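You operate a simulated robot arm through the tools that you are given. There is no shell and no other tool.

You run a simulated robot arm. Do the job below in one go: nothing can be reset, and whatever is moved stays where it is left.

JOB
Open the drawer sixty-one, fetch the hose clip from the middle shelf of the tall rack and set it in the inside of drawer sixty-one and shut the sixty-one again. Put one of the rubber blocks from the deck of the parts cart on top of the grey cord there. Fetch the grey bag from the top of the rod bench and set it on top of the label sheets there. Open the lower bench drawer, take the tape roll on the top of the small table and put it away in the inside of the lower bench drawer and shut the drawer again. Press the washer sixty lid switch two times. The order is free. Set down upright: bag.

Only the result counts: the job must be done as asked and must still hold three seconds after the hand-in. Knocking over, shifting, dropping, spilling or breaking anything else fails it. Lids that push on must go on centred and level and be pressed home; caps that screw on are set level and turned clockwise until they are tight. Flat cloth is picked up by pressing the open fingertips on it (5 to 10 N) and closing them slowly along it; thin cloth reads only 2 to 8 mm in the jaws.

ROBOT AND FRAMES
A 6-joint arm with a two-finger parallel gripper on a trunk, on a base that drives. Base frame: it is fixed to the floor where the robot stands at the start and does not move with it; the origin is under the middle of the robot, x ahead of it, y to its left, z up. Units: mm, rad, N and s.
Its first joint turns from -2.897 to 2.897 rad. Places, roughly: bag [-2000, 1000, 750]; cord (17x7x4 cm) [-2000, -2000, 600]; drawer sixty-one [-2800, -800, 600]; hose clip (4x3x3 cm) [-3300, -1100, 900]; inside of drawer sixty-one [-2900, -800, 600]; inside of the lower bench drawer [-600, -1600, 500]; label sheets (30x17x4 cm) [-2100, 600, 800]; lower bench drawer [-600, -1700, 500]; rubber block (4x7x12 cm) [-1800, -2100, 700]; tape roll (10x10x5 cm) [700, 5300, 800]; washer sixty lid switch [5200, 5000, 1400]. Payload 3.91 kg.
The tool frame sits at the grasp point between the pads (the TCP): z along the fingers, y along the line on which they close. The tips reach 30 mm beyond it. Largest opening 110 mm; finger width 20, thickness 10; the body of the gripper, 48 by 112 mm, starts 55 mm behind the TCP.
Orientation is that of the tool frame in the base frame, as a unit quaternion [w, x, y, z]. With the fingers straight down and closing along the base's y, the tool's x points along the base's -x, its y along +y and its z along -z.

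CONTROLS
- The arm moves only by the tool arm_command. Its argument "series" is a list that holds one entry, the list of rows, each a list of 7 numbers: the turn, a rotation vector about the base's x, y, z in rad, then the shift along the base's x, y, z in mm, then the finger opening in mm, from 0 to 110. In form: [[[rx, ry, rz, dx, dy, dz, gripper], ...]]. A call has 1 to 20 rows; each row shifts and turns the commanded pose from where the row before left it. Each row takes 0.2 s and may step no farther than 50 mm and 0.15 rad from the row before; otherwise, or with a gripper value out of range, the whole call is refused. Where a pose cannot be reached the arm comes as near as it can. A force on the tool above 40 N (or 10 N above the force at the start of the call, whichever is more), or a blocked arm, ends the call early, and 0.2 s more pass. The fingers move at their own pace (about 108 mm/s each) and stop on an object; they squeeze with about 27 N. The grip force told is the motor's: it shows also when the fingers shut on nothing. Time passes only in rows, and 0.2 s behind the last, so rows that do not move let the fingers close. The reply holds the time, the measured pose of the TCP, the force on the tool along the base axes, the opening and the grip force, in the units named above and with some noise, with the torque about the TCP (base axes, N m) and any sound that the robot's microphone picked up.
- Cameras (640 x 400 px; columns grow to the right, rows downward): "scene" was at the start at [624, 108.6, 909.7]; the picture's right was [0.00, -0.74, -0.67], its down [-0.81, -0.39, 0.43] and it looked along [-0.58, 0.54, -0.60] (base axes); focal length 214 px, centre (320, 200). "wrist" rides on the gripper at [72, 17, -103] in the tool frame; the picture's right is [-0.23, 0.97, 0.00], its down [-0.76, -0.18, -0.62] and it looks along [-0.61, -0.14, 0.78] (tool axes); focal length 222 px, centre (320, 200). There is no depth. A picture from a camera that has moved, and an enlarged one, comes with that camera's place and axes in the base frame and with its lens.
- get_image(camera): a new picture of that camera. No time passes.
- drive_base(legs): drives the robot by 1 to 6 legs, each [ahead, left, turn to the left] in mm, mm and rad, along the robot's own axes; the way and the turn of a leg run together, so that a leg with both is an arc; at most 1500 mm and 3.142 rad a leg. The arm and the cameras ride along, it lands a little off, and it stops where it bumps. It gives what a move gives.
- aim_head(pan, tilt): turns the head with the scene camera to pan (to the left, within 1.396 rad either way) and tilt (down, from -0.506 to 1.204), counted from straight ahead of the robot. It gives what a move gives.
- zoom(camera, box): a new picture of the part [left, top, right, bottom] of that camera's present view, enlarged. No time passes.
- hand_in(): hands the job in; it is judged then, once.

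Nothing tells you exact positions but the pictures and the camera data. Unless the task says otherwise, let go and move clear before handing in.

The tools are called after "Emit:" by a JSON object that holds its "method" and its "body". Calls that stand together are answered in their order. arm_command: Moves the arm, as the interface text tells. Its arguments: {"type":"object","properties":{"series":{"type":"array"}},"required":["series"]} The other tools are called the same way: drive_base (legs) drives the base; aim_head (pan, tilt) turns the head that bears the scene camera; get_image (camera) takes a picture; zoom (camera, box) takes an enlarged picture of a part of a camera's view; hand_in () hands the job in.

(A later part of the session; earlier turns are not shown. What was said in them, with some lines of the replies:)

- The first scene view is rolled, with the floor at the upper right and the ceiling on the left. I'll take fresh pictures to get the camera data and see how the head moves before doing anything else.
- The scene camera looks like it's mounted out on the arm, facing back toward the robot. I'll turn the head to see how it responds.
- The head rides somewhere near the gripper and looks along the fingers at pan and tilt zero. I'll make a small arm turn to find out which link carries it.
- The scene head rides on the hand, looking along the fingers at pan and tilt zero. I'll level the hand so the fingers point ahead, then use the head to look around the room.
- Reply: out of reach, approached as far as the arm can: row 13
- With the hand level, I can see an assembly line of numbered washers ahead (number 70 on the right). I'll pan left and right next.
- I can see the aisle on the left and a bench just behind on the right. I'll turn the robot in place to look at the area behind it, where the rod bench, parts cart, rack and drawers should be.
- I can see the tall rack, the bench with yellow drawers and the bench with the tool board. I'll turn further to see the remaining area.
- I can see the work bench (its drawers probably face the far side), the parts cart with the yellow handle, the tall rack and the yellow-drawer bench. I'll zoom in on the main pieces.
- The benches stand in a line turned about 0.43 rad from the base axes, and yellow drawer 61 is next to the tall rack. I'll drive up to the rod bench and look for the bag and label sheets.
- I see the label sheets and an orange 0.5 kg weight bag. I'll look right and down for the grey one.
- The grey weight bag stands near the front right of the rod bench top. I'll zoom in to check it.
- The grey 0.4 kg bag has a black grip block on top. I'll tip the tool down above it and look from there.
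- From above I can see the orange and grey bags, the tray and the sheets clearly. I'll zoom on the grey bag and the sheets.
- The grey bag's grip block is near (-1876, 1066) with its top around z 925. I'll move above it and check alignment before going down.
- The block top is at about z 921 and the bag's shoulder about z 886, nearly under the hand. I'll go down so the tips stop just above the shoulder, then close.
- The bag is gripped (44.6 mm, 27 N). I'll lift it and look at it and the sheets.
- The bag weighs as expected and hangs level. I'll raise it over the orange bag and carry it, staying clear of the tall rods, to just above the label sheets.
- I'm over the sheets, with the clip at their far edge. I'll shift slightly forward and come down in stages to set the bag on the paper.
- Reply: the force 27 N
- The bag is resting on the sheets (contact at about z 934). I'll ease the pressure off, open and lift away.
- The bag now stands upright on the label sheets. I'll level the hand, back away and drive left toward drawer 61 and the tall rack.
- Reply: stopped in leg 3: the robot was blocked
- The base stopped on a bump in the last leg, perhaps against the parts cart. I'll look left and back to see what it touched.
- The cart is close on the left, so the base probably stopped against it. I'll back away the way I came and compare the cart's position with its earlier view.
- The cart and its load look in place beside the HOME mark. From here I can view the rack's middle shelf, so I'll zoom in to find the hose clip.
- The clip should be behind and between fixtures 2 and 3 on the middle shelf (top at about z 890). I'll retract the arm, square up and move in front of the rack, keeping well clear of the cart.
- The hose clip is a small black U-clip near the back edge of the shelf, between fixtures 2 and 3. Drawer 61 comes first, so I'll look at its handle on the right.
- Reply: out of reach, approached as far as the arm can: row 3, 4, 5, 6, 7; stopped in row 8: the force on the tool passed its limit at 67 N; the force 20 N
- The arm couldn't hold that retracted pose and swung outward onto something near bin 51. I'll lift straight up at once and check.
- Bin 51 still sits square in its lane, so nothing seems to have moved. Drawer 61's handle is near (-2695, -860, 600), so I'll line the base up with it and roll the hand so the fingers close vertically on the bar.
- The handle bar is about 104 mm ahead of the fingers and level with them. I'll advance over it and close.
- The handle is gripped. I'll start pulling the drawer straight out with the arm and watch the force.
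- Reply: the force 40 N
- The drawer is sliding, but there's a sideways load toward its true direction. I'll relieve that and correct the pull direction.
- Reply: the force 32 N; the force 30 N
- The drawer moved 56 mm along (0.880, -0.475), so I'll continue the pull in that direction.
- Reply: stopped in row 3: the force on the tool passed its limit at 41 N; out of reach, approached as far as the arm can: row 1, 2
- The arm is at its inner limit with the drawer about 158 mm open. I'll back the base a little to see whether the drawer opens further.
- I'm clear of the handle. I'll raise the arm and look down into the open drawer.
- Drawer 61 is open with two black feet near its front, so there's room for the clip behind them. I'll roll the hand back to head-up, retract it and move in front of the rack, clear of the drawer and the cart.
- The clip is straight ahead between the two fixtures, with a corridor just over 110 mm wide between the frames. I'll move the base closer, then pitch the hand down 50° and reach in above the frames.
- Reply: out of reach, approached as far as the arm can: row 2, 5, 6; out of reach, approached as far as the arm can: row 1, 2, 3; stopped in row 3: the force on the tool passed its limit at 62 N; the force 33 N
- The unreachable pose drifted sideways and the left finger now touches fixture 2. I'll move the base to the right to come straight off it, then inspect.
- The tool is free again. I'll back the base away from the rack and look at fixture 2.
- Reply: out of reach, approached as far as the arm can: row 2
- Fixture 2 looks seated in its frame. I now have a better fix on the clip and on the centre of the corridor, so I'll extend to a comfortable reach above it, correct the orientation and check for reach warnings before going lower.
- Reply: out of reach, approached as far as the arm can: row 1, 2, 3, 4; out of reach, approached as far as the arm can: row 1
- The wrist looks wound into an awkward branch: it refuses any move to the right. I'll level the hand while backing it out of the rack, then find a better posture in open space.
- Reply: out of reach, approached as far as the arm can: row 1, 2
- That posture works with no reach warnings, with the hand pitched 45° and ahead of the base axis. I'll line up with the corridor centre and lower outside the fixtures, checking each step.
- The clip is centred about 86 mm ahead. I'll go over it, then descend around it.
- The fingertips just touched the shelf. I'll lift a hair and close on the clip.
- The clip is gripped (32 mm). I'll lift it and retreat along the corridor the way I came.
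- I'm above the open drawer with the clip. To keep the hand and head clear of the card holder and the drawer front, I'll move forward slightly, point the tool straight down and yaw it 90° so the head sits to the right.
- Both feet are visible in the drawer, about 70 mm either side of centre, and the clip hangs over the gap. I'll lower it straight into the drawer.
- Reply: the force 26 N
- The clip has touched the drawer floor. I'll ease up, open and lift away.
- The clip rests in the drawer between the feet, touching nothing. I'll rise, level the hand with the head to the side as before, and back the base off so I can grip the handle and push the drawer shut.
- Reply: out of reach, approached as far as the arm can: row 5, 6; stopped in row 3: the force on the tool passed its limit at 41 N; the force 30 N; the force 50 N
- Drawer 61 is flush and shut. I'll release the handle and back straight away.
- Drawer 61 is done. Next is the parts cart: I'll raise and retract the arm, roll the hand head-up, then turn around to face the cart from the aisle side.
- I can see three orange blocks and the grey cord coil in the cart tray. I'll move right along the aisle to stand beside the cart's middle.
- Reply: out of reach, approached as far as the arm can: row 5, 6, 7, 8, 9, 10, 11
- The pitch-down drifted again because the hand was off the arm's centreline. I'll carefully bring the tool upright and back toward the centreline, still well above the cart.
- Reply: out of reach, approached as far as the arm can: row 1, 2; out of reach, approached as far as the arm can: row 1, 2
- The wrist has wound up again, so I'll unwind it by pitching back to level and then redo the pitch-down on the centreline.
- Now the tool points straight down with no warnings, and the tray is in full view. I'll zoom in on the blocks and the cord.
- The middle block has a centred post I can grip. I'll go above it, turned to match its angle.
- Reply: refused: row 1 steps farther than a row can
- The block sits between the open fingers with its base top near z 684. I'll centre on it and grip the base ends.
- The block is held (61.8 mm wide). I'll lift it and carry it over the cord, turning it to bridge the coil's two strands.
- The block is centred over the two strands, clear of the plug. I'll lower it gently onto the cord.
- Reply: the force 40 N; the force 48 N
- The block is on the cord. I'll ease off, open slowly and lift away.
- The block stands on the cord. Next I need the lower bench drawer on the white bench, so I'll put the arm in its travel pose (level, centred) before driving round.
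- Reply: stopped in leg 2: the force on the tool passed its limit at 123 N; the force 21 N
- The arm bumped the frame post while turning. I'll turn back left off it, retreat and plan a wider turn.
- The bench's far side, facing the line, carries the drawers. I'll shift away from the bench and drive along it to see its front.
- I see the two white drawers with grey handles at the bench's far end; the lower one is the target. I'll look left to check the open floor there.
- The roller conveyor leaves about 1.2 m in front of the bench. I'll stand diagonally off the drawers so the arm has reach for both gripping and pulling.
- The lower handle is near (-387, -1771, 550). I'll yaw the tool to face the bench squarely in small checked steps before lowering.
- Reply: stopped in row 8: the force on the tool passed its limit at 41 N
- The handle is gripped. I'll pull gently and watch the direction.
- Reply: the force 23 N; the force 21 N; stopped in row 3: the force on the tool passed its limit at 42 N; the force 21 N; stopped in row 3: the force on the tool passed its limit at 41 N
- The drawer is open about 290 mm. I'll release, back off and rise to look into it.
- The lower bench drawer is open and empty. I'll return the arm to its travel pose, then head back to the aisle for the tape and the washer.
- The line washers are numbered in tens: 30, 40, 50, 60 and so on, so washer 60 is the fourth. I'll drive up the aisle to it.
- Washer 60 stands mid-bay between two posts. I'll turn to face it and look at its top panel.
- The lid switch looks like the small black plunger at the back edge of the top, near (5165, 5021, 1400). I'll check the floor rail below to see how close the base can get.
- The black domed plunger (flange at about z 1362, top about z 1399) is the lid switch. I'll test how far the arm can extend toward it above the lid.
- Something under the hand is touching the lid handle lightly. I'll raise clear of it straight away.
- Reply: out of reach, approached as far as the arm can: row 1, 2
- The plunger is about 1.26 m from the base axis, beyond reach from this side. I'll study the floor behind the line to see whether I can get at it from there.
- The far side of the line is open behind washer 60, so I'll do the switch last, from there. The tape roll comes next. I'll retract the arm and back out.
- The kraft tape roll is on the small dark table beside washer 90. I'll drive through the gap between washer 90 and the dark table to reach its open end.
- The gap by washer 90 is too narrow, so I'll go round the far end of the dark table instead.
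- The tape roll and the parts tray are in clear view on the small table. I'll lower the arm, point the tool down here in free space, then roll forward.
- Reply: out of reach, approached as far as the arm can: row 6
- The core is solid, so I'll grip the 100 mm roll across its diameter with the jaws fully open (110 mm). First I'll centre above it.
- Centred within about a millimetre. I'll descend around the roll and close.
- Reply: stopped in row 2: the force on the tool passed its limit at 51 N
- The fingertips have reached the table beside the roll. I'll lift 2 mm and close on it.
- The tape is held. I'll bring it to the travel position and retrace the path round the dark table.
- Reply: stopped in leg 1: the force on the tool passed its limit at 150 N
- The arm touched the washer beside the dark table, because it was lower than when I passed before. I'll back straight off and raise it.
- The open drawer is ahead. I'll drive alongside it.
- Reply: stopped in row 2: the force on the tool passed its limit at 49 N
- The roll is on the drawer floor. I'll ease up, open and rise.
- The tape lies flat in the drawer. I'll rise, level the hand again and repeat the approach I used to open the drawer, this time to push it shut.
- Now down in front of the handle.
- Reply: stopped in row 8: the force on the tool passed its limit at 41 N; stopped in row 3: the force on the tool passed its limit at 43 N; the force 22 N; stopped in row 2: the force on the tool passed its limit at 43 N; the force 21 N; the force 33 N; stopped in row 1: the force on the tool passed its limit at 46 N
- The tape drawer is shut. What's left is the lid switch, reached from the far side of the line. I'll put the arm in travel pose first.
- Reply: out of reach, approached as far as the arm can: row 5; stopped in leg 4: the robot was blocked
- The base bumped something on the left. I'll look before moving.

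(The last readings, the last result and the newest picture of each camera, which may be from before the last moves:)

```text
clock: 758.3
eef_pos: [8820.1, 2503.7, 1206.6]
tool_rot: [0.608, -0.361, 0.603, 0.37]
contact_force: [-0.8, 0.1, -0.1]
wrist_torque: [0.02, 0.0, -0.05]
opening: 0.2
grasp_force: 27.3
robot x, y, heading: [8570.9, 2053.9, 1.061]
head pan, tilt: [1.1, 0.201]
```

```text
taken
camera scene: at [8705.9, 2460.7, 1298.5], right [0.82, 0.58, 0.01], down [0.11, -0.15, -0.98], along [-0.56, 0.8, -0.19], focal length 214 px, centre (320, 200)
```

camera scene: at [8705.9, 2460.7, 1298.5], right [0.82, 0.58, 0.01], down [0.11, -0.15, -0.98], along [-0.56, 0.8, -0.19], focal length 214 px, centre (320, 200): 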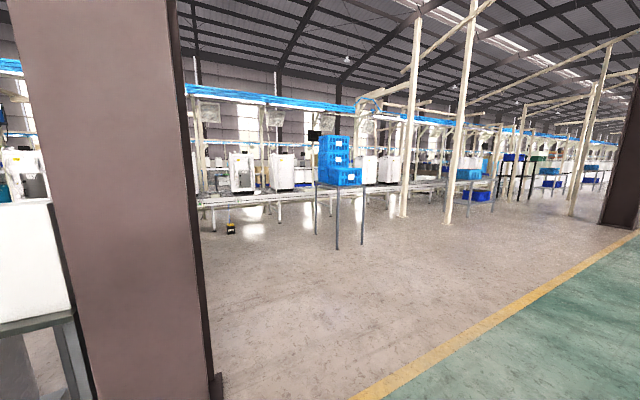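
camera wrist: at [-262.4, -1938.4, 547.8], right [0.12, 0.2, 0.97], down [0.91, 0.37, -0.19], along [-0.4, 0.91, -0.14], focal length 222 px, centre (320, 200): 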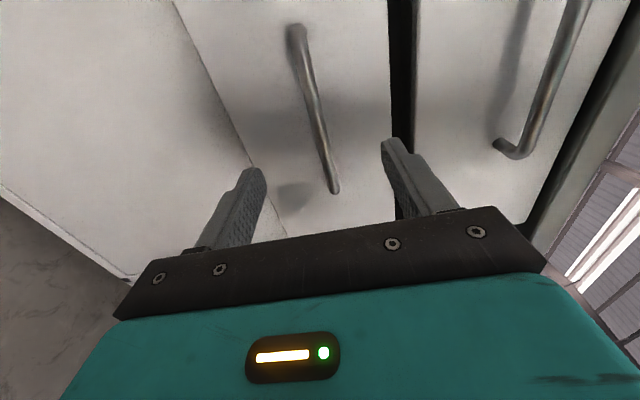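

Washer 60 is now visible from behind across open floor. I'll drive level with it, turn to face the line and approach.

Emit:
{"method": "drive_base", "body": {"legs": [[1000, 0, 0], [0, 0, 1.585]]}}

Emit:
{"method": "aim_head", "body": {"pan": 0.0, "tilt": 0.2}}

Emit:
{"method": "get_image", "body": {"camera": "scene"}}

```text
clock: 767.2
eef_pos: [8643.2, 3196.5, 1208.1]
tool_rot: [0.2, -0.673, 0.202, 0.683]
contact_force: [0.9, 0.7, 1.0]
wrist_torque: [0.01, 0.0, 0.0]
opening: 0.2
grasp_force: 27.3
robot x, y, heading: [9074.4, 2908.4, 2.542]
head pan, tilt: [1.1, 0.201]
```

```text
clock: 768.5
eef_pos: [8643.9, 3195.9, 1207.3]
tool_rot: [0.2, -0.673, 0.202, 0.683]
contact_force: [0.1, 0.3, -0.2]
wrist_torque: [-0.03, 0.03, -0.01]
opening: 0.0
grasp_force: 27.0
robot x, y, heading: [9071.2, 2908.0, 2.547]
head pan, tilt: [0.0, 0.201]
```

```text
taken
camera scene: at [8676.1, 3173.1, 1298.6], right [0.54, 0.84, -0.01], down [0.15, -0.11, -0.98], along [-0.83, 0.53, -0.19], focal length 214 px, centre (320, 200)
```

scene: 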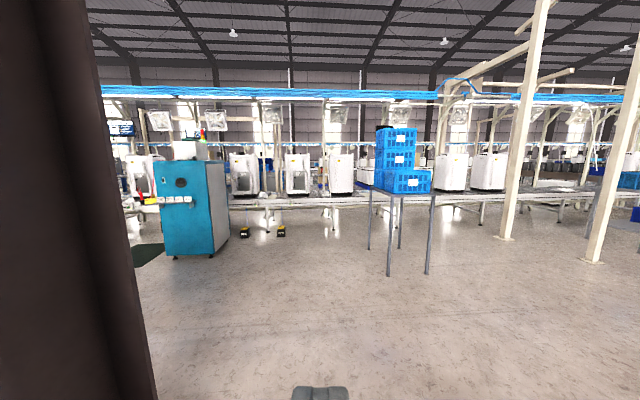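

Emit:
{"method": "drive_base", "body": {"legs": [[0, 0, 0.1], [1450, 0, 0], [1450, 0, 0]]}}

Emit:
{"method": "aim_head", "body": {"pan": 0.0, "tilt": 0.1}}

Emit:
{"method": "get_image", "body": {"camera": "scene"}}

```text
clock: 783.0
eef_pos: [6109.2, 4579.6, 1206.3]
tool_rot: [0.17, -0.681, 0.172, 0.691]
contact_force: [-0.4, 1.2, -0.4]
wrist_torque: [0.0, 0.01, 0.0]
opening: 0.0
grasp_force: 27.1
robot x, y, heading: [6566.1, 4327.4, 2.631]
head pan, tilt: [0.0, 0.201]
```

```text
clock: 783.7
eef_pos: [6107.5, 4579.7, 1206.5]
tool_rot: [0.169, -0.682, 0.171, 0.691]
contact_force: [-1.3, -0.2, 1.1]
wrist_torque: [0.0, -0.02, 0.0]
opening: 0.1
grasp_force: 26.7
robot x, y, heading: [6562.3, 4328.3, 2.633]
head pan, tilt: [0.0, 0.099]
```

```text
taken
camera scene: at [6144.0, 4558.1, 1307.9], right [0.47, 0.88, -0.01], down [0.07, -0.05, -1.0], along [-0.88, 0.46, -0.09], focal length 214 px, centre (320, 200)
```

scene: 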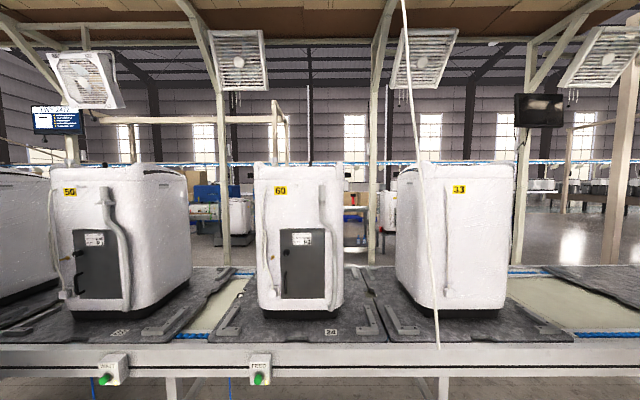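

Washer 60 is now directly ahead from behind. I'll raise the arm above its top and look for the plunger.

Emit:
{"method": "arm_command", "body": {"series": [[[0, 0, 0, -8, 4.3, 40, 0], [0, 0, 0, -8, 4.3, 40, 0], [0, 0, 0, -8, 4.3, 40, 0], [0, 0, 0, -8, 4.3, 40, 0], [0, 0, 0, -8, 4.3, 40, 0], [0, 0, 0, -8, 4.3, 40, 0], [0, 0, 0, -8, 4.3, 20, 0], [0, 0, 0, 0, 0, 0, 0]]]}}

Emit:
{"method": "drive_base", "body": {"legs": [[450, 0, 0]]}}

Emit:
{"method": "aim_head", "body": {"pan": 0.0, "tilt": 0.4}}

Emit:
{"method": "get_image", "body": {"camera": "scene"}}

```text
clock: 785.5
eef_pos: [6063.2, 4628.0, 1468.5]
tool_rot: [0.167, -0.682, 0.169, 0.692]
contact_force: [-0.1, 0.3, 0.1]
wrist_torque: [0.0, -0.02, -0.02]
opening: 0.0
grasp_force: 26.9
out of reach, approached as far as the arm can: row 4, 5, 6, 7
robot x, y, heading: [6563.3, 4329.8, 2.631]
head pan, tilt: [0.0, 0.099]
```

```text
clock: 788.1
eef_pos: [5677.1, 4847.0, 1467.8]
tool_rot: [0.168, -0.681, 0.17, 0.692]
contact_force: [0.2, 0.0, 0.0]
wrist_torque: [0.03, -0.03, 0.0]
opening: 0.1
grasp_force: 26.6
robot x, y, heading: [6176.2, 4544.5, 2.629]
head pan, tilt: [0.0, 0.099]
```

```text
clock: 789.0
eef_pos: [5677.2, 4848.3, 1468.3]
tool_rot: [0.169, -0.681, 0.171, 0.692]
contact_force: [0.2, 0.2, 0.2]
wrist_torque: [0.04, 0.0, 0.0]
opening: 0.0
grasp_force: 26.4
robot x, y, heading: [6176.0, 4546.0, 2.624]
head pan, tilt: [0.0, 0.4]
```

```text
taken
camera scene: at [5712.0, 4826.6, 1540.5], right [0.46, 0.89, -0.01], down [0.33, -0.18, -0.93], along [-0.82, 0.43, -0.38], focal length 214 px, centre (320, 200)
```

scene: 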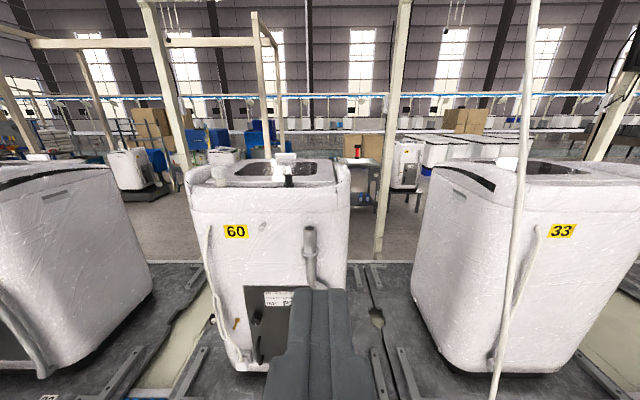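

Emit:
{"method": "zoom", "body": {"camera": "scene", "box": [180, 140, 370, 260]}}

```text
3.33 times, centred on (275, 200) of scene
camera zoom: at [5712.0, 4826.6, 1540.5], right [0.46, 0.89, -0.01], down [0.33, -0.18, -0.93], along [-0.82, 0.43, -0.38], focal length 715 px, centre (470, 200)
```

zoom: 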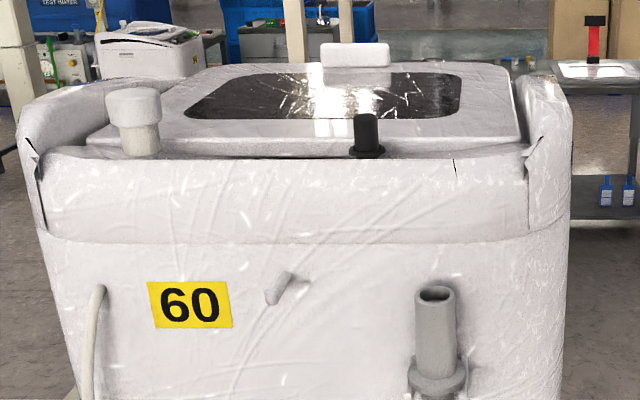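

Emit:
{"method": "drive_base", "body": {"legs": [[300, 70, 0]]}}

Emit:
{"method": "aim_head", "body": {"pan": 0.0, "tilt": 0.6}}

Emit:
{"method": "get_image", "body": {"camera": "scene"}}

```text
clock: 791.1
eef_pos: [5375.7, 4943.4, 1467.6]
tool_rot: [0.169, -0.68, 0.172, 0.692]
contact_force: [-0.6, 0.3, -0.6]
wrist_torque: [0.0, 0.02, 0.03]
opening: 0.0
grasp_force: 27.0
robot x, y, heading: [5874.0, 4639.4, 2.62]
head pan, tilt: [0.0, 0.4]
```

```text
clock: 791.8
eef_pos: [5376.0, 4943.4, 1467.7]
tool_rot: [0.169, -0.681, 0.172, 0.692]
contact_force: [0.1, 1.5, 0.3]
wrist_torque: [0.0, 0.01, -0.05]
opening: 0.0
grasp_force: 26.8
robot x, y, heading: [5874.5, 4636.2, 2.622]
head pan, tilt: [0.0, 0.6]
```

```text
taken
camera scene: at [5414.4, 4920.2, 1522.2], right [0.47, 0.88, -0.01], down [0.49, -0.26, -0.83], along [-0.74, 0.39, -0.55], focal length 214 px, centre (320, 200)
```

scene: 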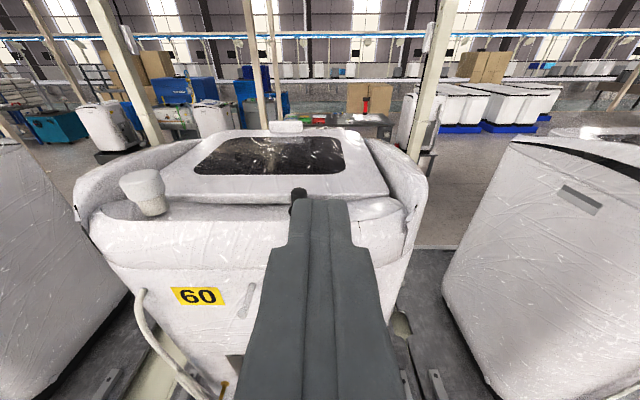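

Emit:
{"method": "zoom", "body": {"camera": "scene", "box": [250, 160, 370, 250]}}

Emit:
{"method": "aim_head", "body": {"pan": 0.0, "tilt": 0.2}}

Emit:
{"method": "zoom", "body": {"camera": "scene", "box": [240, 220, 400, 320]}}

```text
4.44 times, centred on (310, 205) of scene
camera zoom: at [5414.4, 4920.2, 1522.2], right [0.47, 0.88, -0.01], down [0.49, -0.26, -0.83], along [-0.74, 0.39, -0.55], focal length 953 px, centre (364, 178)
```

zoom: 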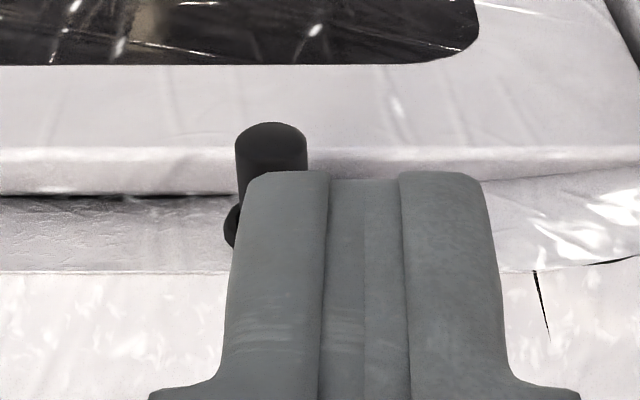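

```text
clock: 792.7
eef_pos: [5376.9, 4942.5, 1467.2]
tool_rot: [0.169, -0.681, 0.171, 0.692]
contact_force: [-0.2, 0.3, -0.5]
wrist_torque: [0.02, -0.02, 0.02]
opening: 0.3
grasp_force: 27.0
robot x, y, heading: [5869.4, 4639.0, 2.622]
head pan, tilt: [0.0, 0.201]
```

```text
4.00 times, centred on (320, 270) of scene
camera zoom: at [5410.7, 4922.4, 1558.9], right [0.47, 0.88, -0.01], down [0.16, -0.09, -0.98], along [-0.87, 0.46, -0.19], focal length 858 px, centre (320, -80)
```

zoom: 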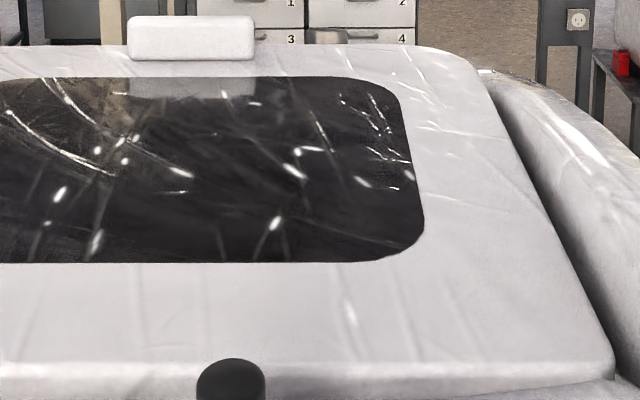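

The plunger top is about 165 mm ahead, 26 mm left, at z ≈ 1398. I'll bring the closed fingertips over it.

Emit:
{"method": "arm_command", "body": {"series": [[[0, 0, 0, -36.2, 11.8, 0, 0], [0, 0, 0, -36.2, 11.8, 0, 0], [0, 0, 0, -36.2, 11.8, 0, 0], [0, 0, 0, -36.2, 11.8, 0, 0], [0, 0, 0, 0, 0, 0, 0]]]}}

Emit:
{"method": "aim_head", "body": {"pan": 0.0, "tilt": 0.9}}

Emit:
{"method": "get_image", "body": {"camera": "scene"}}

Emit:
{"method": "get_image", "body": {"camera": "wrist"}}

```text
clock: 793.9
eef_pos: [5244.5, 5014.7, 1462.0]
tool_rot: [0.165, -0.681, 0.167, 0.693]
contact_force: [0.0, -0.3, 0.4]
wrist_torque: [0.0, 0.0, 0.01]
opening: 0.0
grasp_force: 27.0
out of reach, approached as far as the arm can: row 2, 3, 4
robot x, y, heading: [5874.2, 4638.7, 2.621]
head pan, tilt: [0.0, 0.201]
```

```text
clock: 794.9
eef_pos: [5244.4, 5015.0, 1462.4]
tool_rot: [0.166, -0.681, 0.168, 0.693]
contact_force: [0.0, -0.5, 0.4]
wrist_torque: [0.01, 0.02, -0.01]
opening: 0.0
grasp_force: 27.1
robot x, y, heading: [5869.8, 4639.0, 2.622]
head pan, tilt: [0.0, 0.901]
```

```text
taken
camera scene: at [5294.2, 4986.0, 1491.2], right [0.46, 0.89, -0.01], down [0.68, -0.36, -0.63], along [-0.57, 0.29, -0.77], focal length 214 px, centre (320, 200)
```

scene: 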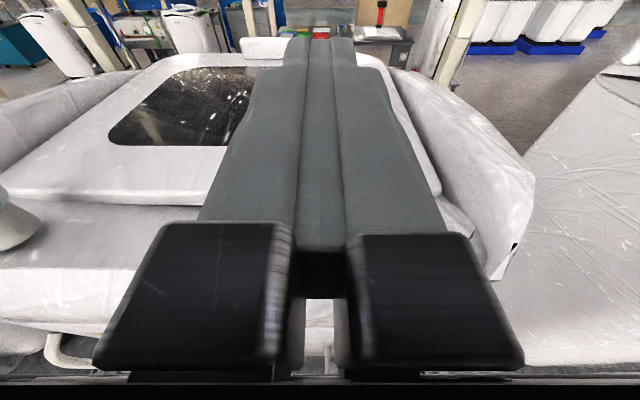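

```text
taken
camera wrist: at [5328.5, 4951.6, 1389.4], right [-0.44, -0.87, 0.23], down [0.65, -0.13, 0.75], along [-0.62, 0.48, 0.62], focal length 222 px, centre (320, 200)
```

wrist: 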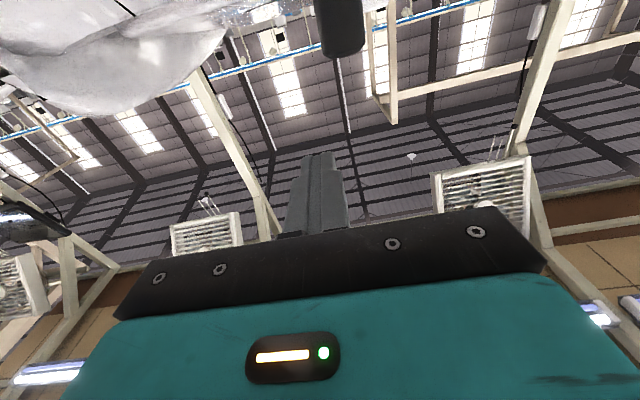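

The arm won't shift sideways here, so I'll nudge the base 28 mm left instead.

Emit:
{"method": "drive_base", "body": {"legs": [[0, 28, 0]]}}

Emit:
{"method": "get_image", "body": {"camera": "wrist"}}

Emit:
{"method": "aim_head", "body": {"pan": 0.0, "tilt": 0.6}}

Emit:
{"method": "get_image", "body": {"camera": "scene"}}

```text
clock: 795.8
eef_pos: [5231.6, 4990.8, 1462.4]
tool_rot: [0.166, -0.681, 0.168, 0.694]
contact_force: [0.2, 0.6, 0.4]
wrist_torque: [0.01, 0.02, -0.01]
opening: 0.0
grasp_force: 26.7
robot x, y, heading: [5860.8, 4614.7, 2.619]
head pan, tilt: [0.0, 0.901]
```

```text
taken
camera wrist: at [5315.1, 4928.2, 1389.4], right [-0.44, -0.87, 0.23], down [0.65, -0.13, 0.75], along [-0.62, 0.48, 0.62], focal length 222 px, centre (320, 200)
```

wrist: 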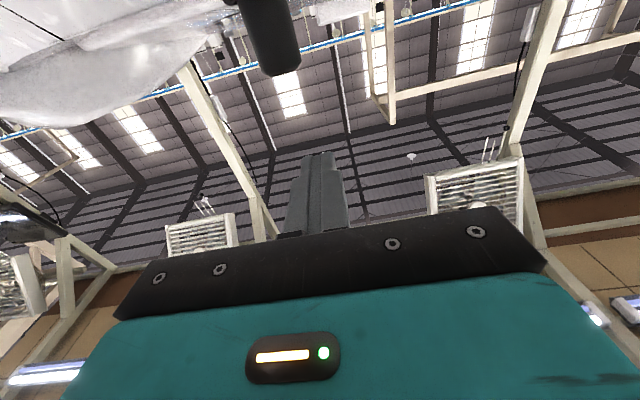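

```text
clock: 796.6
eef_pos: [5231.3, 4991.9, 1461.1]
tool_rot: [0.167, -0.681, 0.168, 0.693]
contact_force: [-0.6, 0.5, 0.2]
wrist_torque: [0.03, 0.01, 0.07]
opening: 0.0
grasp_force: 27.2
robot x, y, heading: [5859.0, 4617.4, 2.619]
head pan, tilt: [0.0, 0.6]
```

```text
taken
camera scene: at [5269.9, 4968.5, 1516.1], right [0.46, 0.89, -0.01], down [0.49, -0.26, -0.83], along [-0.74, 0.38, -0.55], focal length 214 px, centre (320, 200)
```

scene: 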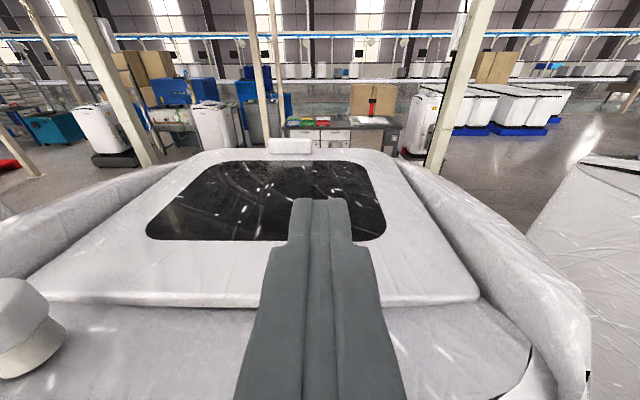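

The plunger is now under the fingertips. I'll go down in small steps and watch the force and sound.

Emit:
{"method": "arm_command", "body": {"series": [[[0, 0, 0, 0, 0, -20, 0], [0, 0, 0, 0, 0, -15, 0], [0, 0, 0, 0, 0, 0, 0]]]}}

Emit:
{"method": "arm_command", "body": {"series": [[[0, 0, 0, 0, 0, -6, 0], [0, 0, 0, 0, 0, 0, 0]]]}}

Emit:
{"method": "get_image", "body": {"camera": "wrist"}}

```text
clock: 797.4
eef_pos: [5231.9, 4990.6, 1428.3]
tool_rot: [0.166, -0.681, 0.168, 0.693]
contact_force: [-0.1, 0.2, -0.2]
wrist_torque: [0.0, -0.01, 0.03]
opening: 0.1
grasp_force: 26.9
robot x, y, heading: [5861.7, 4613.3, 2.621]
head pan, tilt: [0.0, 0.6]
```

```text
clock: 798.0
eef_pos: [5229.8, 4991.1, 1421.3]
tool_rot: [0.166, -0.681, 0.169, 0.693]
contact_force: [0.2, 0.8, -0.4]
wrist_torque: [-0.01, -0.03, 0.01]
opening: 0.0
grasp_force: 27.1
robot x, y, heading: [5859.0, 4617.1, 2.62]
head pan, tilt: [0.0, 0.6]
```

```text
taken
camera wrist: at [5315.3, 4927.7, 1349.4], right [-0.44, -0.87, 0.23], down [0.65, -0.13, 0.75], along [-0.62, 0.48, 0.62], focal length 222 px, centre (320, 200)
```

wrist: 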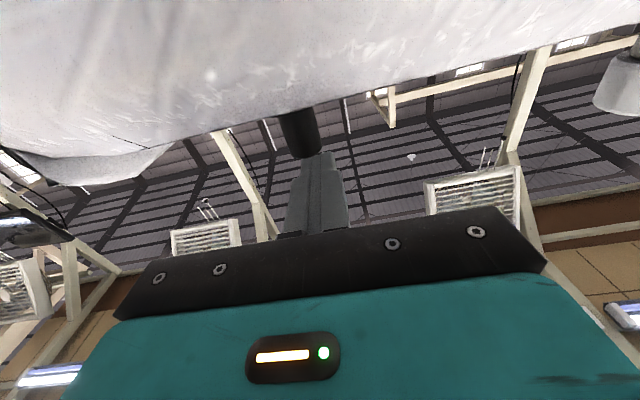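

Emit:
{"method": "arm_command", "body": {"series": [[[0, 0, 0, 0, 0, -5, 0], [0, 0, 0, 0, 0, 0, 0]]]}}

Emit:
{"method": "arm_command", "body": {"series": [[[0, 0, 0, 0, 0, -4, 0], [0, 0, 0, 0, 0, 0, 0]]]}}

Emit:
{"method": "arm_command", "body": {"series": [[[0, 0, 0, 0, 0, -3, 0], [0, 0, 0, 0, 0, 0, 0]]]}}

```text
clock: 798.6
eef_pos: [5231.6, 4990.4, 1416.1]
tool_rot: [0.165, -0.681, 0.167, 0.694]
contact_force: [-0.3, 0.0, -0.5]
wrist_torque: [-0.01, 0.02, 0.0]
opening: 0.0
grasp_force: 27.1
robot x, y, heading: [5861.9, 4617.5, 2.619]
head pan, tilt: [0.0, 0.6]
```

```text
clock: 799.2
eef_pos: [5231.3, 4991.5, 1412.5]
tool_rot: [0.168, -0.681, 0.169, 0.692]
contact_force: [-0.1, 0.8, -0.4]
wrist_torque: [0.01, 0.02, -0.05]
opening: 0.2
grasp_force: 26.7
robot x, y, heading: [5857.5, 4618.6, 2.619]
head pan, tilt: [0.0, 0.6]
```

```text
clock: 799.8
eef_pos: [5231.6, 4991.4, 1409.5]
tool_rot: [0.166, -0.681, 0.168, 0.694]
contact_force: [-1.2, 0.0, -0.1]
wrist_torque: [-0.03, -0.02, 0.01]
opening: 0.0
grasp_force: 26.8
robot x, y, heading: [5857.3, 4615.6, 2.623]
head pan, tilt: [0.0, 0.6]
```

Emit:
{"method": "arm_command", "body": {"series": [[[0, 0, 0, 0, 0, -2, 0], [0, 0, 0, 0, 0, 0, 0]]]}}

Emit:
{"method": "arm_command", "body": {"series": [[[0, 0, 0, 0, 0, -2, 0], [0, 0, 0, 0, 0, 0, 0]]]}}

Emit:
{"method": "arm_command", "body": {"series": [[[0, 0, 0, 0, 0, -2, 0], [0, 0, 0, 0, 0, 0, 0]]]}}

```text
clock: 800.4
eef_pos: [5231.4, 4991.7, 1407.9]
tool_rot: [0.167, -0.681, 0.168, 0.693]
contact_force: [0.3, 0.0, -0.4]
wrist_torque: [-0.01, -0.01, 0.0]
opening: 0.0
grasp_force: 26.9
robot x, y, heading: [5858.1, 4612.4, 2.623]
head pan, tilt: [0.0, 0.6]
```

```text
clock: 801.0
eef_pos: [5231.3, 4990.2, 1406.0]
tool_rot: [0.167, -0.681, 0.168, 0.693]
contact_force: [-0.1, 0.0, 0.4]
wrist_torque: [-0.02, 0.01, 0.02]
opening: 0.1
grasp_force: 27.2
robot x, y, heading: [5859.2, 4620.3, 2.621]
head pan, tilt: [0.0, 0.6]
```

```text
clock: 801.6
eef_pos: [5230.4, 4990.2, 1402.2]
tool_rot: [0.166, -0.681, 0.168, 0.693]
contact_force: [0.6, -0.4, 0.4]
wrist_torque: [-0.02, -0.01, -0.01]
opening: 0.1
grasp_force: 26.5
robot x, y, heading: [5859.6, 4614.0, 2.62]
head pan, tilt: [0.0, 0.6]
```

Emit:
{"method": "zoom", "body": {"camera": "wrist", "box": [230, 100, 410, 240]}}

Emit:
{"method": "get_image", "body": {"camera": "scene"}}

```text
2.86 times, centred on (320, 170) of wrist
camera zoom: at [5314.4, 4928.0, 1330.3], right [-0.44, -0.87, 0.23], down [0.65, -0.13, 0.75], along [-0.62, 0.48, 0.62], focal length 635 px, centre (320, 286)
```

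zoom: 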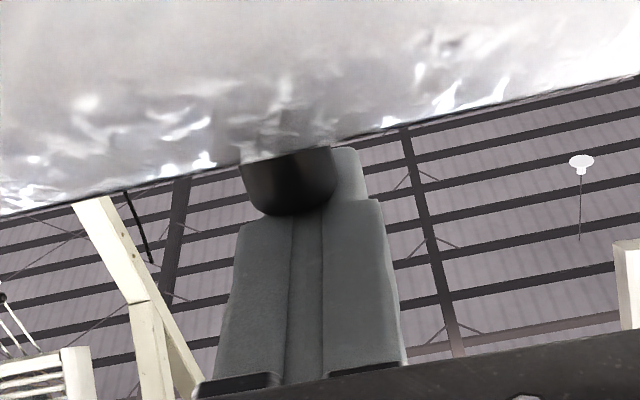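

```text
taken
camera scene: at [5269.2, 4968.3, 1457.0], right [0.46, 0.89, -0.01], down [0.49, -0.26, -0.83], along [-0.74, 0.38, -0.55], focal length 214 px, centre (320, 200)
```

scene: 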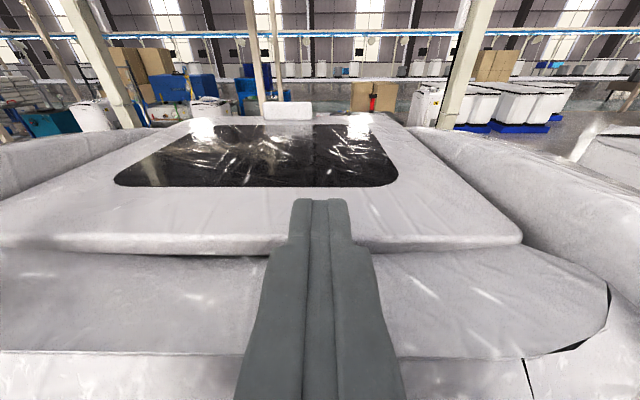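

Emit:
{"method": "arm_command", "body": {"series": [[[0, 0, 0, 0, 0, 25, 0], [0, 0, 0, 31, -16.4, 0, 0], [0, 0, 0, 31, -16.4, 0, 0], [0, 0, 0, 0, 0, 0, 0]]]}}

Emit:
{"method": "aim_head", "body": {"pan": 0.0, "tilt": 0.7}}

Emit:
{"method": "zoom", "body": {"camera": "scene", "box": [240, 130, 400, 250]}}

Emit:
{"method": "get_image", "body": {"camera": "wrist"}}

```text
clock: 802.6
eef_pos: [5293.4, 4958.4, 1427.6]
tool_rot: [0.167, -0.681, 0.168, 0.693]
contact_force: [-0.8, 0.3, -0.3]
wrist_torque: [-0.04, 0.0, 0.05]
opening: 0.0
grasp_force: 27.1
robot x, y, heading: [5856.5, 4614.4, 2.626]
head pan, tilt: [0.0, 0.6]
```

```text
clock: 803.2
eef_pos: [5292.1, 4958.1, 1428.5]
tool_rot: [0.167, -0.681, 0.168, 0.693]
contact_force: [0.5, -0.3, 0.5]
wrist_torque: [-0.02, -0.02, 0.02]
opening: 0.0
grasp_force: 27.1
robot x, y, heading: [5858.1, 4613.5, 2.622]
head pan, tilt: [0.0, 0.7]
```

```text
3.33 times, centred on (320, 190) of scene
camera zoom: at [5333.7, 4934.2, 1473.6], right [0.46, 0.89, -0.01], down [0.56, -0.29, -0.78], along [-0.69, 0.35, -0.63], focal length 715 px, centre (320, 233)
```

zoom: 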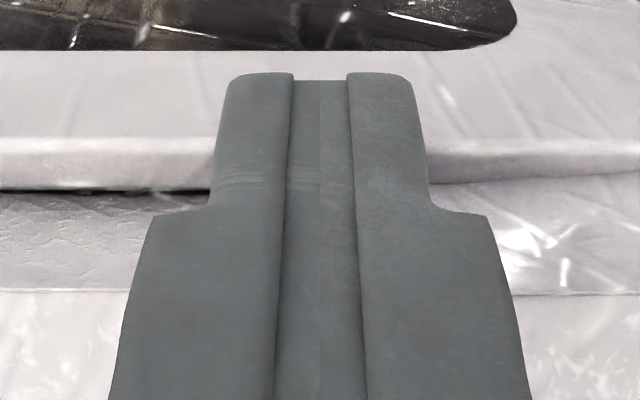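

```text
taken
camera wrist: at [5376.1, 4895.5, 1355.6], right [-0.44, -0.87, 0.23], down [0.65, -0.13, 0.75], along [-0.62, 0.48, 0.62], focal length 222 px, centre (320, 200)
```

wrist: 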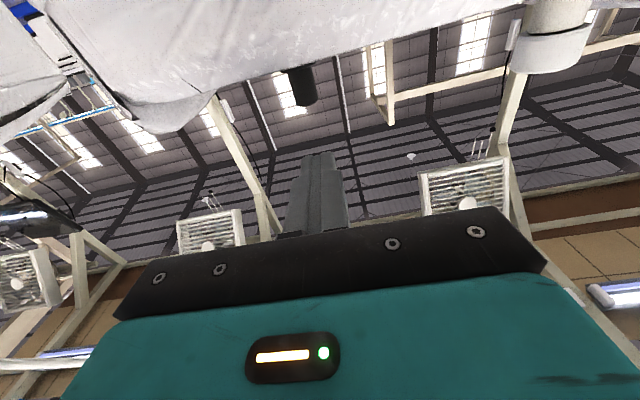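

Emit:
{"method": "arm_command", "body": {"series": [[[0, 0, 0, -27, 18.5, 0, 0], [0, 0, 0, -28, 18.5, 0, 0], [0, 0, 0, 0, 0, 0, 0]]]}}

Emit:
{"method": "arm_command", "body": {"series": [[[0, 0, 0, 0, 0, -12, 0], [0, 0, 0, 0, 0, -8, 0], [0, 0, 0, 0, 0, 0, 0]]]}}

Emit:
{"method": "get_image", "body": {"camera": "wrist"}}

```text
clock: 804.0
eef_pos: [5238.3, 4995.4, 1430.6]
tool_rot: [0.167, -0.68, 0.169, 0.693]
contact_force: [1.2, 0.2, -0.2]
wrist_torque: [-0.01, 0.02, 0.04]
opening: 0.0
grasp_force: 27.2
robot x, y, heading: [5857.5, 4618.4, 2.622]
head pan, tilt: [0.0, 0.7]
```

```text
clock: 804.8
eef_pos: [5239.2, 4995.4, 1409.0]
tool_rot: [0.167, -0.681, 0.168, 0.693]
contact_force: [0.6, -0.2, 0.1]
wrist_torque: [-0.03, 0.02, 0.0]
opening: 0.0
grasp_force: 27.2
robot x, y, heading: [5859.0, 4616.7, 2.623]
head pan, tilt: [0.0, 0.7]
```

```text
taken
camera wrist: at [5322.5, 4932.9, 1337.0], right [-0.44, -0.87, 0.23], down [0.65, -0.13, 0.75], along [-0.62, 0.48, 0.62], focal length 222 px, centre (320, 200)
```

wrist: 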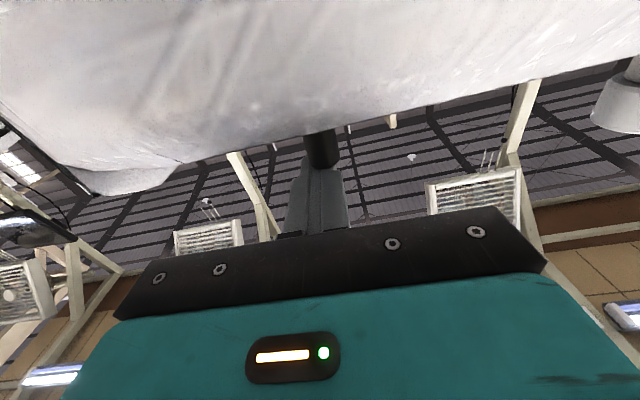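

Emit:
{"method": "arm_command", "body": {"series": [[[0, 0, 0, 0, 0, -3, 0], [0, 0, 0, 0, 0, 0, 0]]]}}

Emit:
{"method": "arm_command", "body": {"series": [[[0, 0, 0, 0, 0, -3, 0], [0, 0, 0, 0, 0, 0, 0]]]}}

Emit:
{"method": "arm_command", "body": {"series": [[[0, 0, 0, 0, 0, -3, 0], [0, 0, 0, 0, 0, 0, 0]]]}}

Emit:
{"method": "zoom", "body": {"camera": "wrist", "box": [230, 100, 410, 240]}}

```text
clock: 805.4
eef_pos: [5239.1, 4996.7, 1405.7]
tool_rot: [0.166, -0.681, 0.167, 0.693]
contact_force: [0.3, -0.2, -0.8]
wrist_torque: [0.0, 0.03, -0.06]
opening: 0.1
grasp_force: 26.6
robot x, y, heading: [5861.9, 4617.3, 2.621]
head pan, tilt: [0.0, 0.7]
```

```text
clock: 806.0
eef_pos: [5239.1, 4995.9, 1403.3]
tool_rot: [0.166, -0.681, 0.168, 0.693]
contact_force: [0.0, 1.3, 0.0]
wrist_torque: [0.0, 0.02, 0.0]
opening: 0.2
grasp_force: 27.4
robot x, y, heading: [5860.0, 4616.9, 2.619]
head pan, tilt: [0.0, 0.7]
```

```text
clock: 806.6
eef_pos: [5238.8, 4995.7, 1399.2]
tool_rot: [0.167, -0.681, 0.168, 0.693]
contact_force: [0.3, -0.2, 1.0]
wrist_torque: [0.01, 0.01, -0.01]
opening: 0.0
grasp_force: 26.8
robot x, y, heading: [5857.8, 4612.6, 2.619]
head pan, tilt: [0.0, 0.7]
```

```text
2.86 times, centred on (320, 170) of wrist
camera zoom: at [5321.7, 4932.6, 1326.6], right [-0.44, -0.87, 0.23], down [0.65, -0.13, 0.75], along [-0.62, 0.48, 0.62], focal length 635 px, centre (320, 286)
```

zoom: 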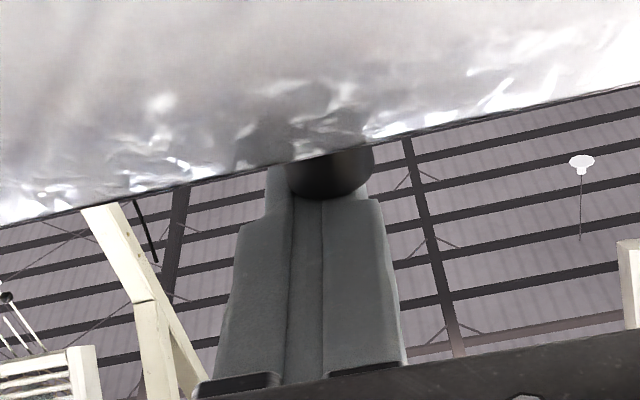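

Emit:
{"method": "arm_command", "body": {"series": [[[0, 0, 0, 0, 0, -2, 0], [0, 0, 0, 0, 0, 0, 0]]]}}

Emit:
{"method": "arm_command", "body": {"series": [[[0, 0, 0, 0, 0, -2, 0], [0, 0, 0, 0, 0, 0, 0]]]}}

Emit:
{"method": "arm_command", "body": {"series": [[[0, 0, 0, 0, 0, -2, 0], [0, 0, 0, 0, 0, 0, 0]]]}}

```text
clock: 807.2
eef_pos: [5235.7, 4995.6, 1397.0]
tool_rot: [0.166, -0.681, 0.168, 0.693]
contact_force: [0.9, 0.5, 0.7]
wrist_torque: [0.0, 0.04, -0.01]
opening: 0.0
grasp_force: 26.7
robot x, y, heading: [5859.2, 4617.5, 2.62]
head pan, tilt: [0.0, 0.7]
heard: click
```

```text
clock: 807.8
eef_pos: [5237.4, 4996.3, 1394.8]
tool_rot: [0.166, -0.681, 0.168, 0.693]
contact_force: [-0.5, -0.3, 1.9]
wrist_torque: [0.02, 0.0, 0.04]
opening: 0.0
grasp_force: 27.0
robot x, y, heading: [5855.4, 4615.6, 2.62]
head pan, tilt: [0.0, 0.7]
```

```text
clock: 808.4
eef_pos: [5237.4, 4995.8, 1393.2]
tool_rot: [0.166, -0.681, 0.168, 0.693]
contact_force: [-0.6, 1.1, 3.5]
wrist_torque: [0.01, 0.02, 0.0]
opening: 0.0
grasp_force: 26.4
robot x, y, heading: [5860.8, 4612.9, 2.625]
head pan, tilt: [0.0, 0.7]
```

A click was heard, which is the first press. I'll release fully and then press once more.

Emit:
{"method": "arm_command", "body": {"series": [[[0, 0, 0, 0, 0, 8, 0], [0, 0, 0, 0, 0, 10, 0], [0, 0, 0, 0, 0, 12, 0], [0, 0, 0, 0, 0, 0, 0], [0, 0, 0, 0, 0, 0, 0]]]}}

Emit:
{"method": "get_image", "body": {"camera": "wrist"}}

```text
clock: 809.6
eef_pos: [5237.3, 4995.0, 1422.6]
tool_rot: [0.166, -0.681, 0.168, 0.693]
contact_force: [0.1, -0.5, 0.0]
wrist_torque: [-0.02, 0.01, -0.01]
opening: 0.0
grasp_force: 27.0
robot x, y, heading: [5859.3, 4618.5, 2.621]
head pan, tilt: [0.0, 0.7]
```

```text
taken
camera wrist: at [5320.8, 4932.5, 1350.3], right [-0.44, -0.87, 0.23], down [0.65, -0.13, 0.75], along [-0.62, 0.48, 0.62], focal length 222 px, centre (320, 200)
```

wrist: 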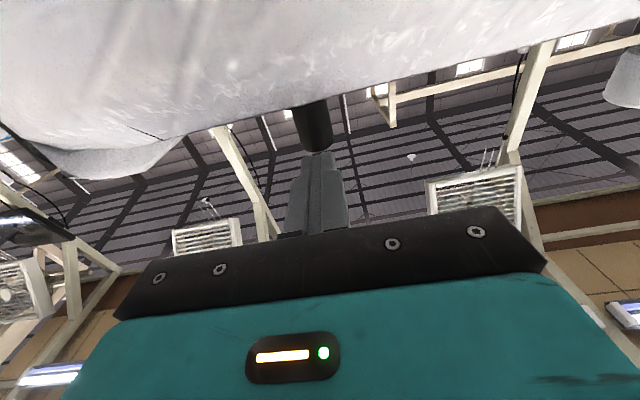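

Emit:
{"method": "arm_command", "body": {"series": [[[0, 0, 0, 0, 0, -10, 0], [0, 0, 0, 0, 0, -10, 0], [0, 0, 0, 0, 0, 0, 0]]]}}

Emit:
{"method": "arm_command", "body": {"series": [[[0, 0, 0, 0, 0, -3, 0], [0, 0, 0, 0, 0, 0, 0]]]}}

Emit:
{"method": "arm_command", "body": {"series": [[[0, 0, 0, 0, 0, -3, 0], [0, 0, 0, 0, 0, 0, 0]]]}}

```text
clock: 810.4
eef_pos: [5237.8, 4995.1, 1402.9]
tool_rot: [0.166, -0.681, 0.168, 0.693]
contact_force: [0.2, 0.2, 0.2]
wrist_torque: [-0.02, 0.0, 0.0]
opening: 0.0
grasp_force: 27.0
robot x, y, heading: [5862.8, 4614.0, 2.62]
head pan, tilt: [0.0, 0.7]
```

```text
clock: 811.0
eef_pos: [5237.1, 4996.0, 1398.9]
tool_rot: [0.167, -0.681, 0.169, 0.693]
contact_force: [0.5, 0.3, 0.2]
wrist_torque: [-0.02, 0.0, -0.03]
opening: 0.0
grasp_force: 26.7
robot x, y, heading: [5857.7, 4614.2, 2.624]
head pan, tilt: [0.0, 0.7]
```

```text
clock: 811.6
eef_pos: [5238.8, 4994.8, 1395.7]
tool_rot: [0.166, -0.681, 0.167, 0.693]
contact_force: [-0.8, 0.4, 1.5]
wrist_torque: [0.02, 0.02, 0.0]
opening: 0.2
grasp_force: 26.7
robot x, y, heading: [5862.0, 4616.7, 2.629]
head pan, tilt: [0.0, 0.7]
heard: click
```

The second click was heard. I'll release and move clear.

Emit:
{"method": "arm_command", "body": {"series": [[[0, 0, 0, 0, 0, 10, 0], [0, 0, 0, 0, 0, 20, 0], [0, 0, 0, 0, 0, 30, 0], [0, 0, 0, 31, -16.4, 0, 0], [0, 0, 0, 31, -16.4, 0, 0], [0, 0, 0, 31, -16.4, 0, 0], [0, 0, 0, 0, 0, 0, 0]]]}}

Emit:
{"method": "drive_base", "body": {"legs": [[-400, 0, 0]]}}

Emit:
{"method": "aim_head", "body": {"pan": 0.0, "tilt": 0.4}}

Emit:
{"method": "get_image", "body": {"camera": "scene"}}

```text
clock: 813.2
eef_pos: [5333.0, 4946.0, 1457.3]
tool_rot: [0.167, -0.681, 0.169, 0.693]
contact_force: [-0.6, 0.3, 0.0]
wrist_torque: [-0.01, -0.01, -0.03]
opening: 0.0
grasp_force: 27.0
robot x, y, heading: [5858.1, 4613.7, 2.624]
head pan, tilt: [0.0, 0.7]
```

```text
clock: 815.7
eef_pos: [5668.2, 4757.0, 1456.1]
tool_rot: [0.167, -0.681, 0.169, 0.693]
contact_force: [-0.5, -1.0, 0.4]
wrist_torque: [0.01, -0.04, -0.01]
opening: 0.1
grasp_force: 27.6
robot x, y, heading: [6193.9, 4420.3, 2.619]
head pan, tilt: [0.0, 0.7]
```

```text
clock: 816.5
eef_pos: [5667.4, 4755.3, 1456.9]
tool_rot: [0.168, -0.681, 0.169, 0.693]
contact_force: [0.3, -0.6, -0.1]
wrist_torque: [-0.01, 0.02, -0.01]
opening: 0.0
grasp_force: 27.2
robot x, y, heading: [6191.5, 4421.9, 2.613]
head pan, tilt: [0.0, 0.4]
```

```text
taken
camera scene: at [5703.6, 4736.0, 1528.8], right [0.46, 0.89, -0.01], down [0.33, -0.18, -0.93], along [-0.82, 0.43, -0.37], focal length 214 px, centre (320, 200)
```

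scene: 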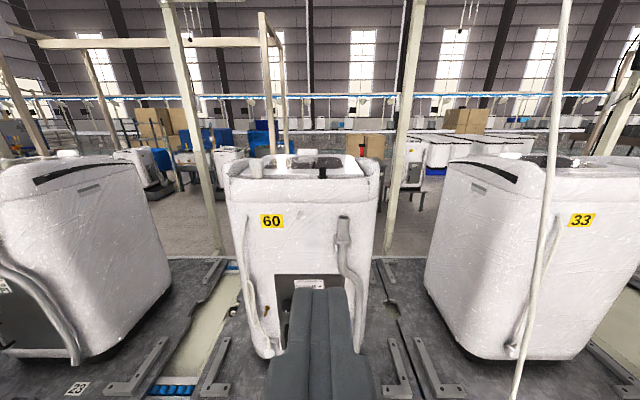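

Every item is done and the arm is clear, so I'm handing in. There were several contacts along the way: the base bumped the parts cart and a dark bench. The hand or arm touched bin 51, fixture 2, a frame post, washer 16 (150 N) and washer 60's lid handle. Nothing fell, but I couldn't measure whether any of them shifted slightly.

Emit:
{"method": "hand_in", "body": {}}

```text
The job is handed in.
```

I finished every part of the job and handed it in. I also bumped several things on the way and can't be sure none of them moved slightly.

**Done**
- **Drawer 61:** opened, the hose clip laid inside between the two black feet, and pushed shut.
- **Rubber block:** one block stands across the two strands of the grey cord on the parts cart.
- **Grey bag:** stands upright on the label sheets on the rod bench.
- **Lower bench drawer:** opened, the tape roll laid flat inside, and pushed shut.
- **Washer 60 lid switch:** pressed twice from behind the line. The robot heard a click each time.

**Contacts along the way:** nothing tipped, fell or broke that I could see, but I couldn't measure small shifts.
- The base bumped the parts cart. Its wheel still looked to be beside the HOME mark afterwards.
- The base also bumped a dark bench beside the walkway. The items on it stayed upright.
- The hand pressed down near bin 51 with up to 67 N; the bin still looked square in its lane.
- The left finger pushed against fixture 2 on the tall rack with up to 62 N. It still looked seated in its frame.
- The arm hit a frame post with 123 N while the base was turning.
- The arm hit washer 16 with 150 N while carrying the tape. This is the contact most likely to have shifted something, and I couldn't tell from the pictures whether it did.
- The underside of the hand rested lightly on washer 60's lid handle, at about 8 N.
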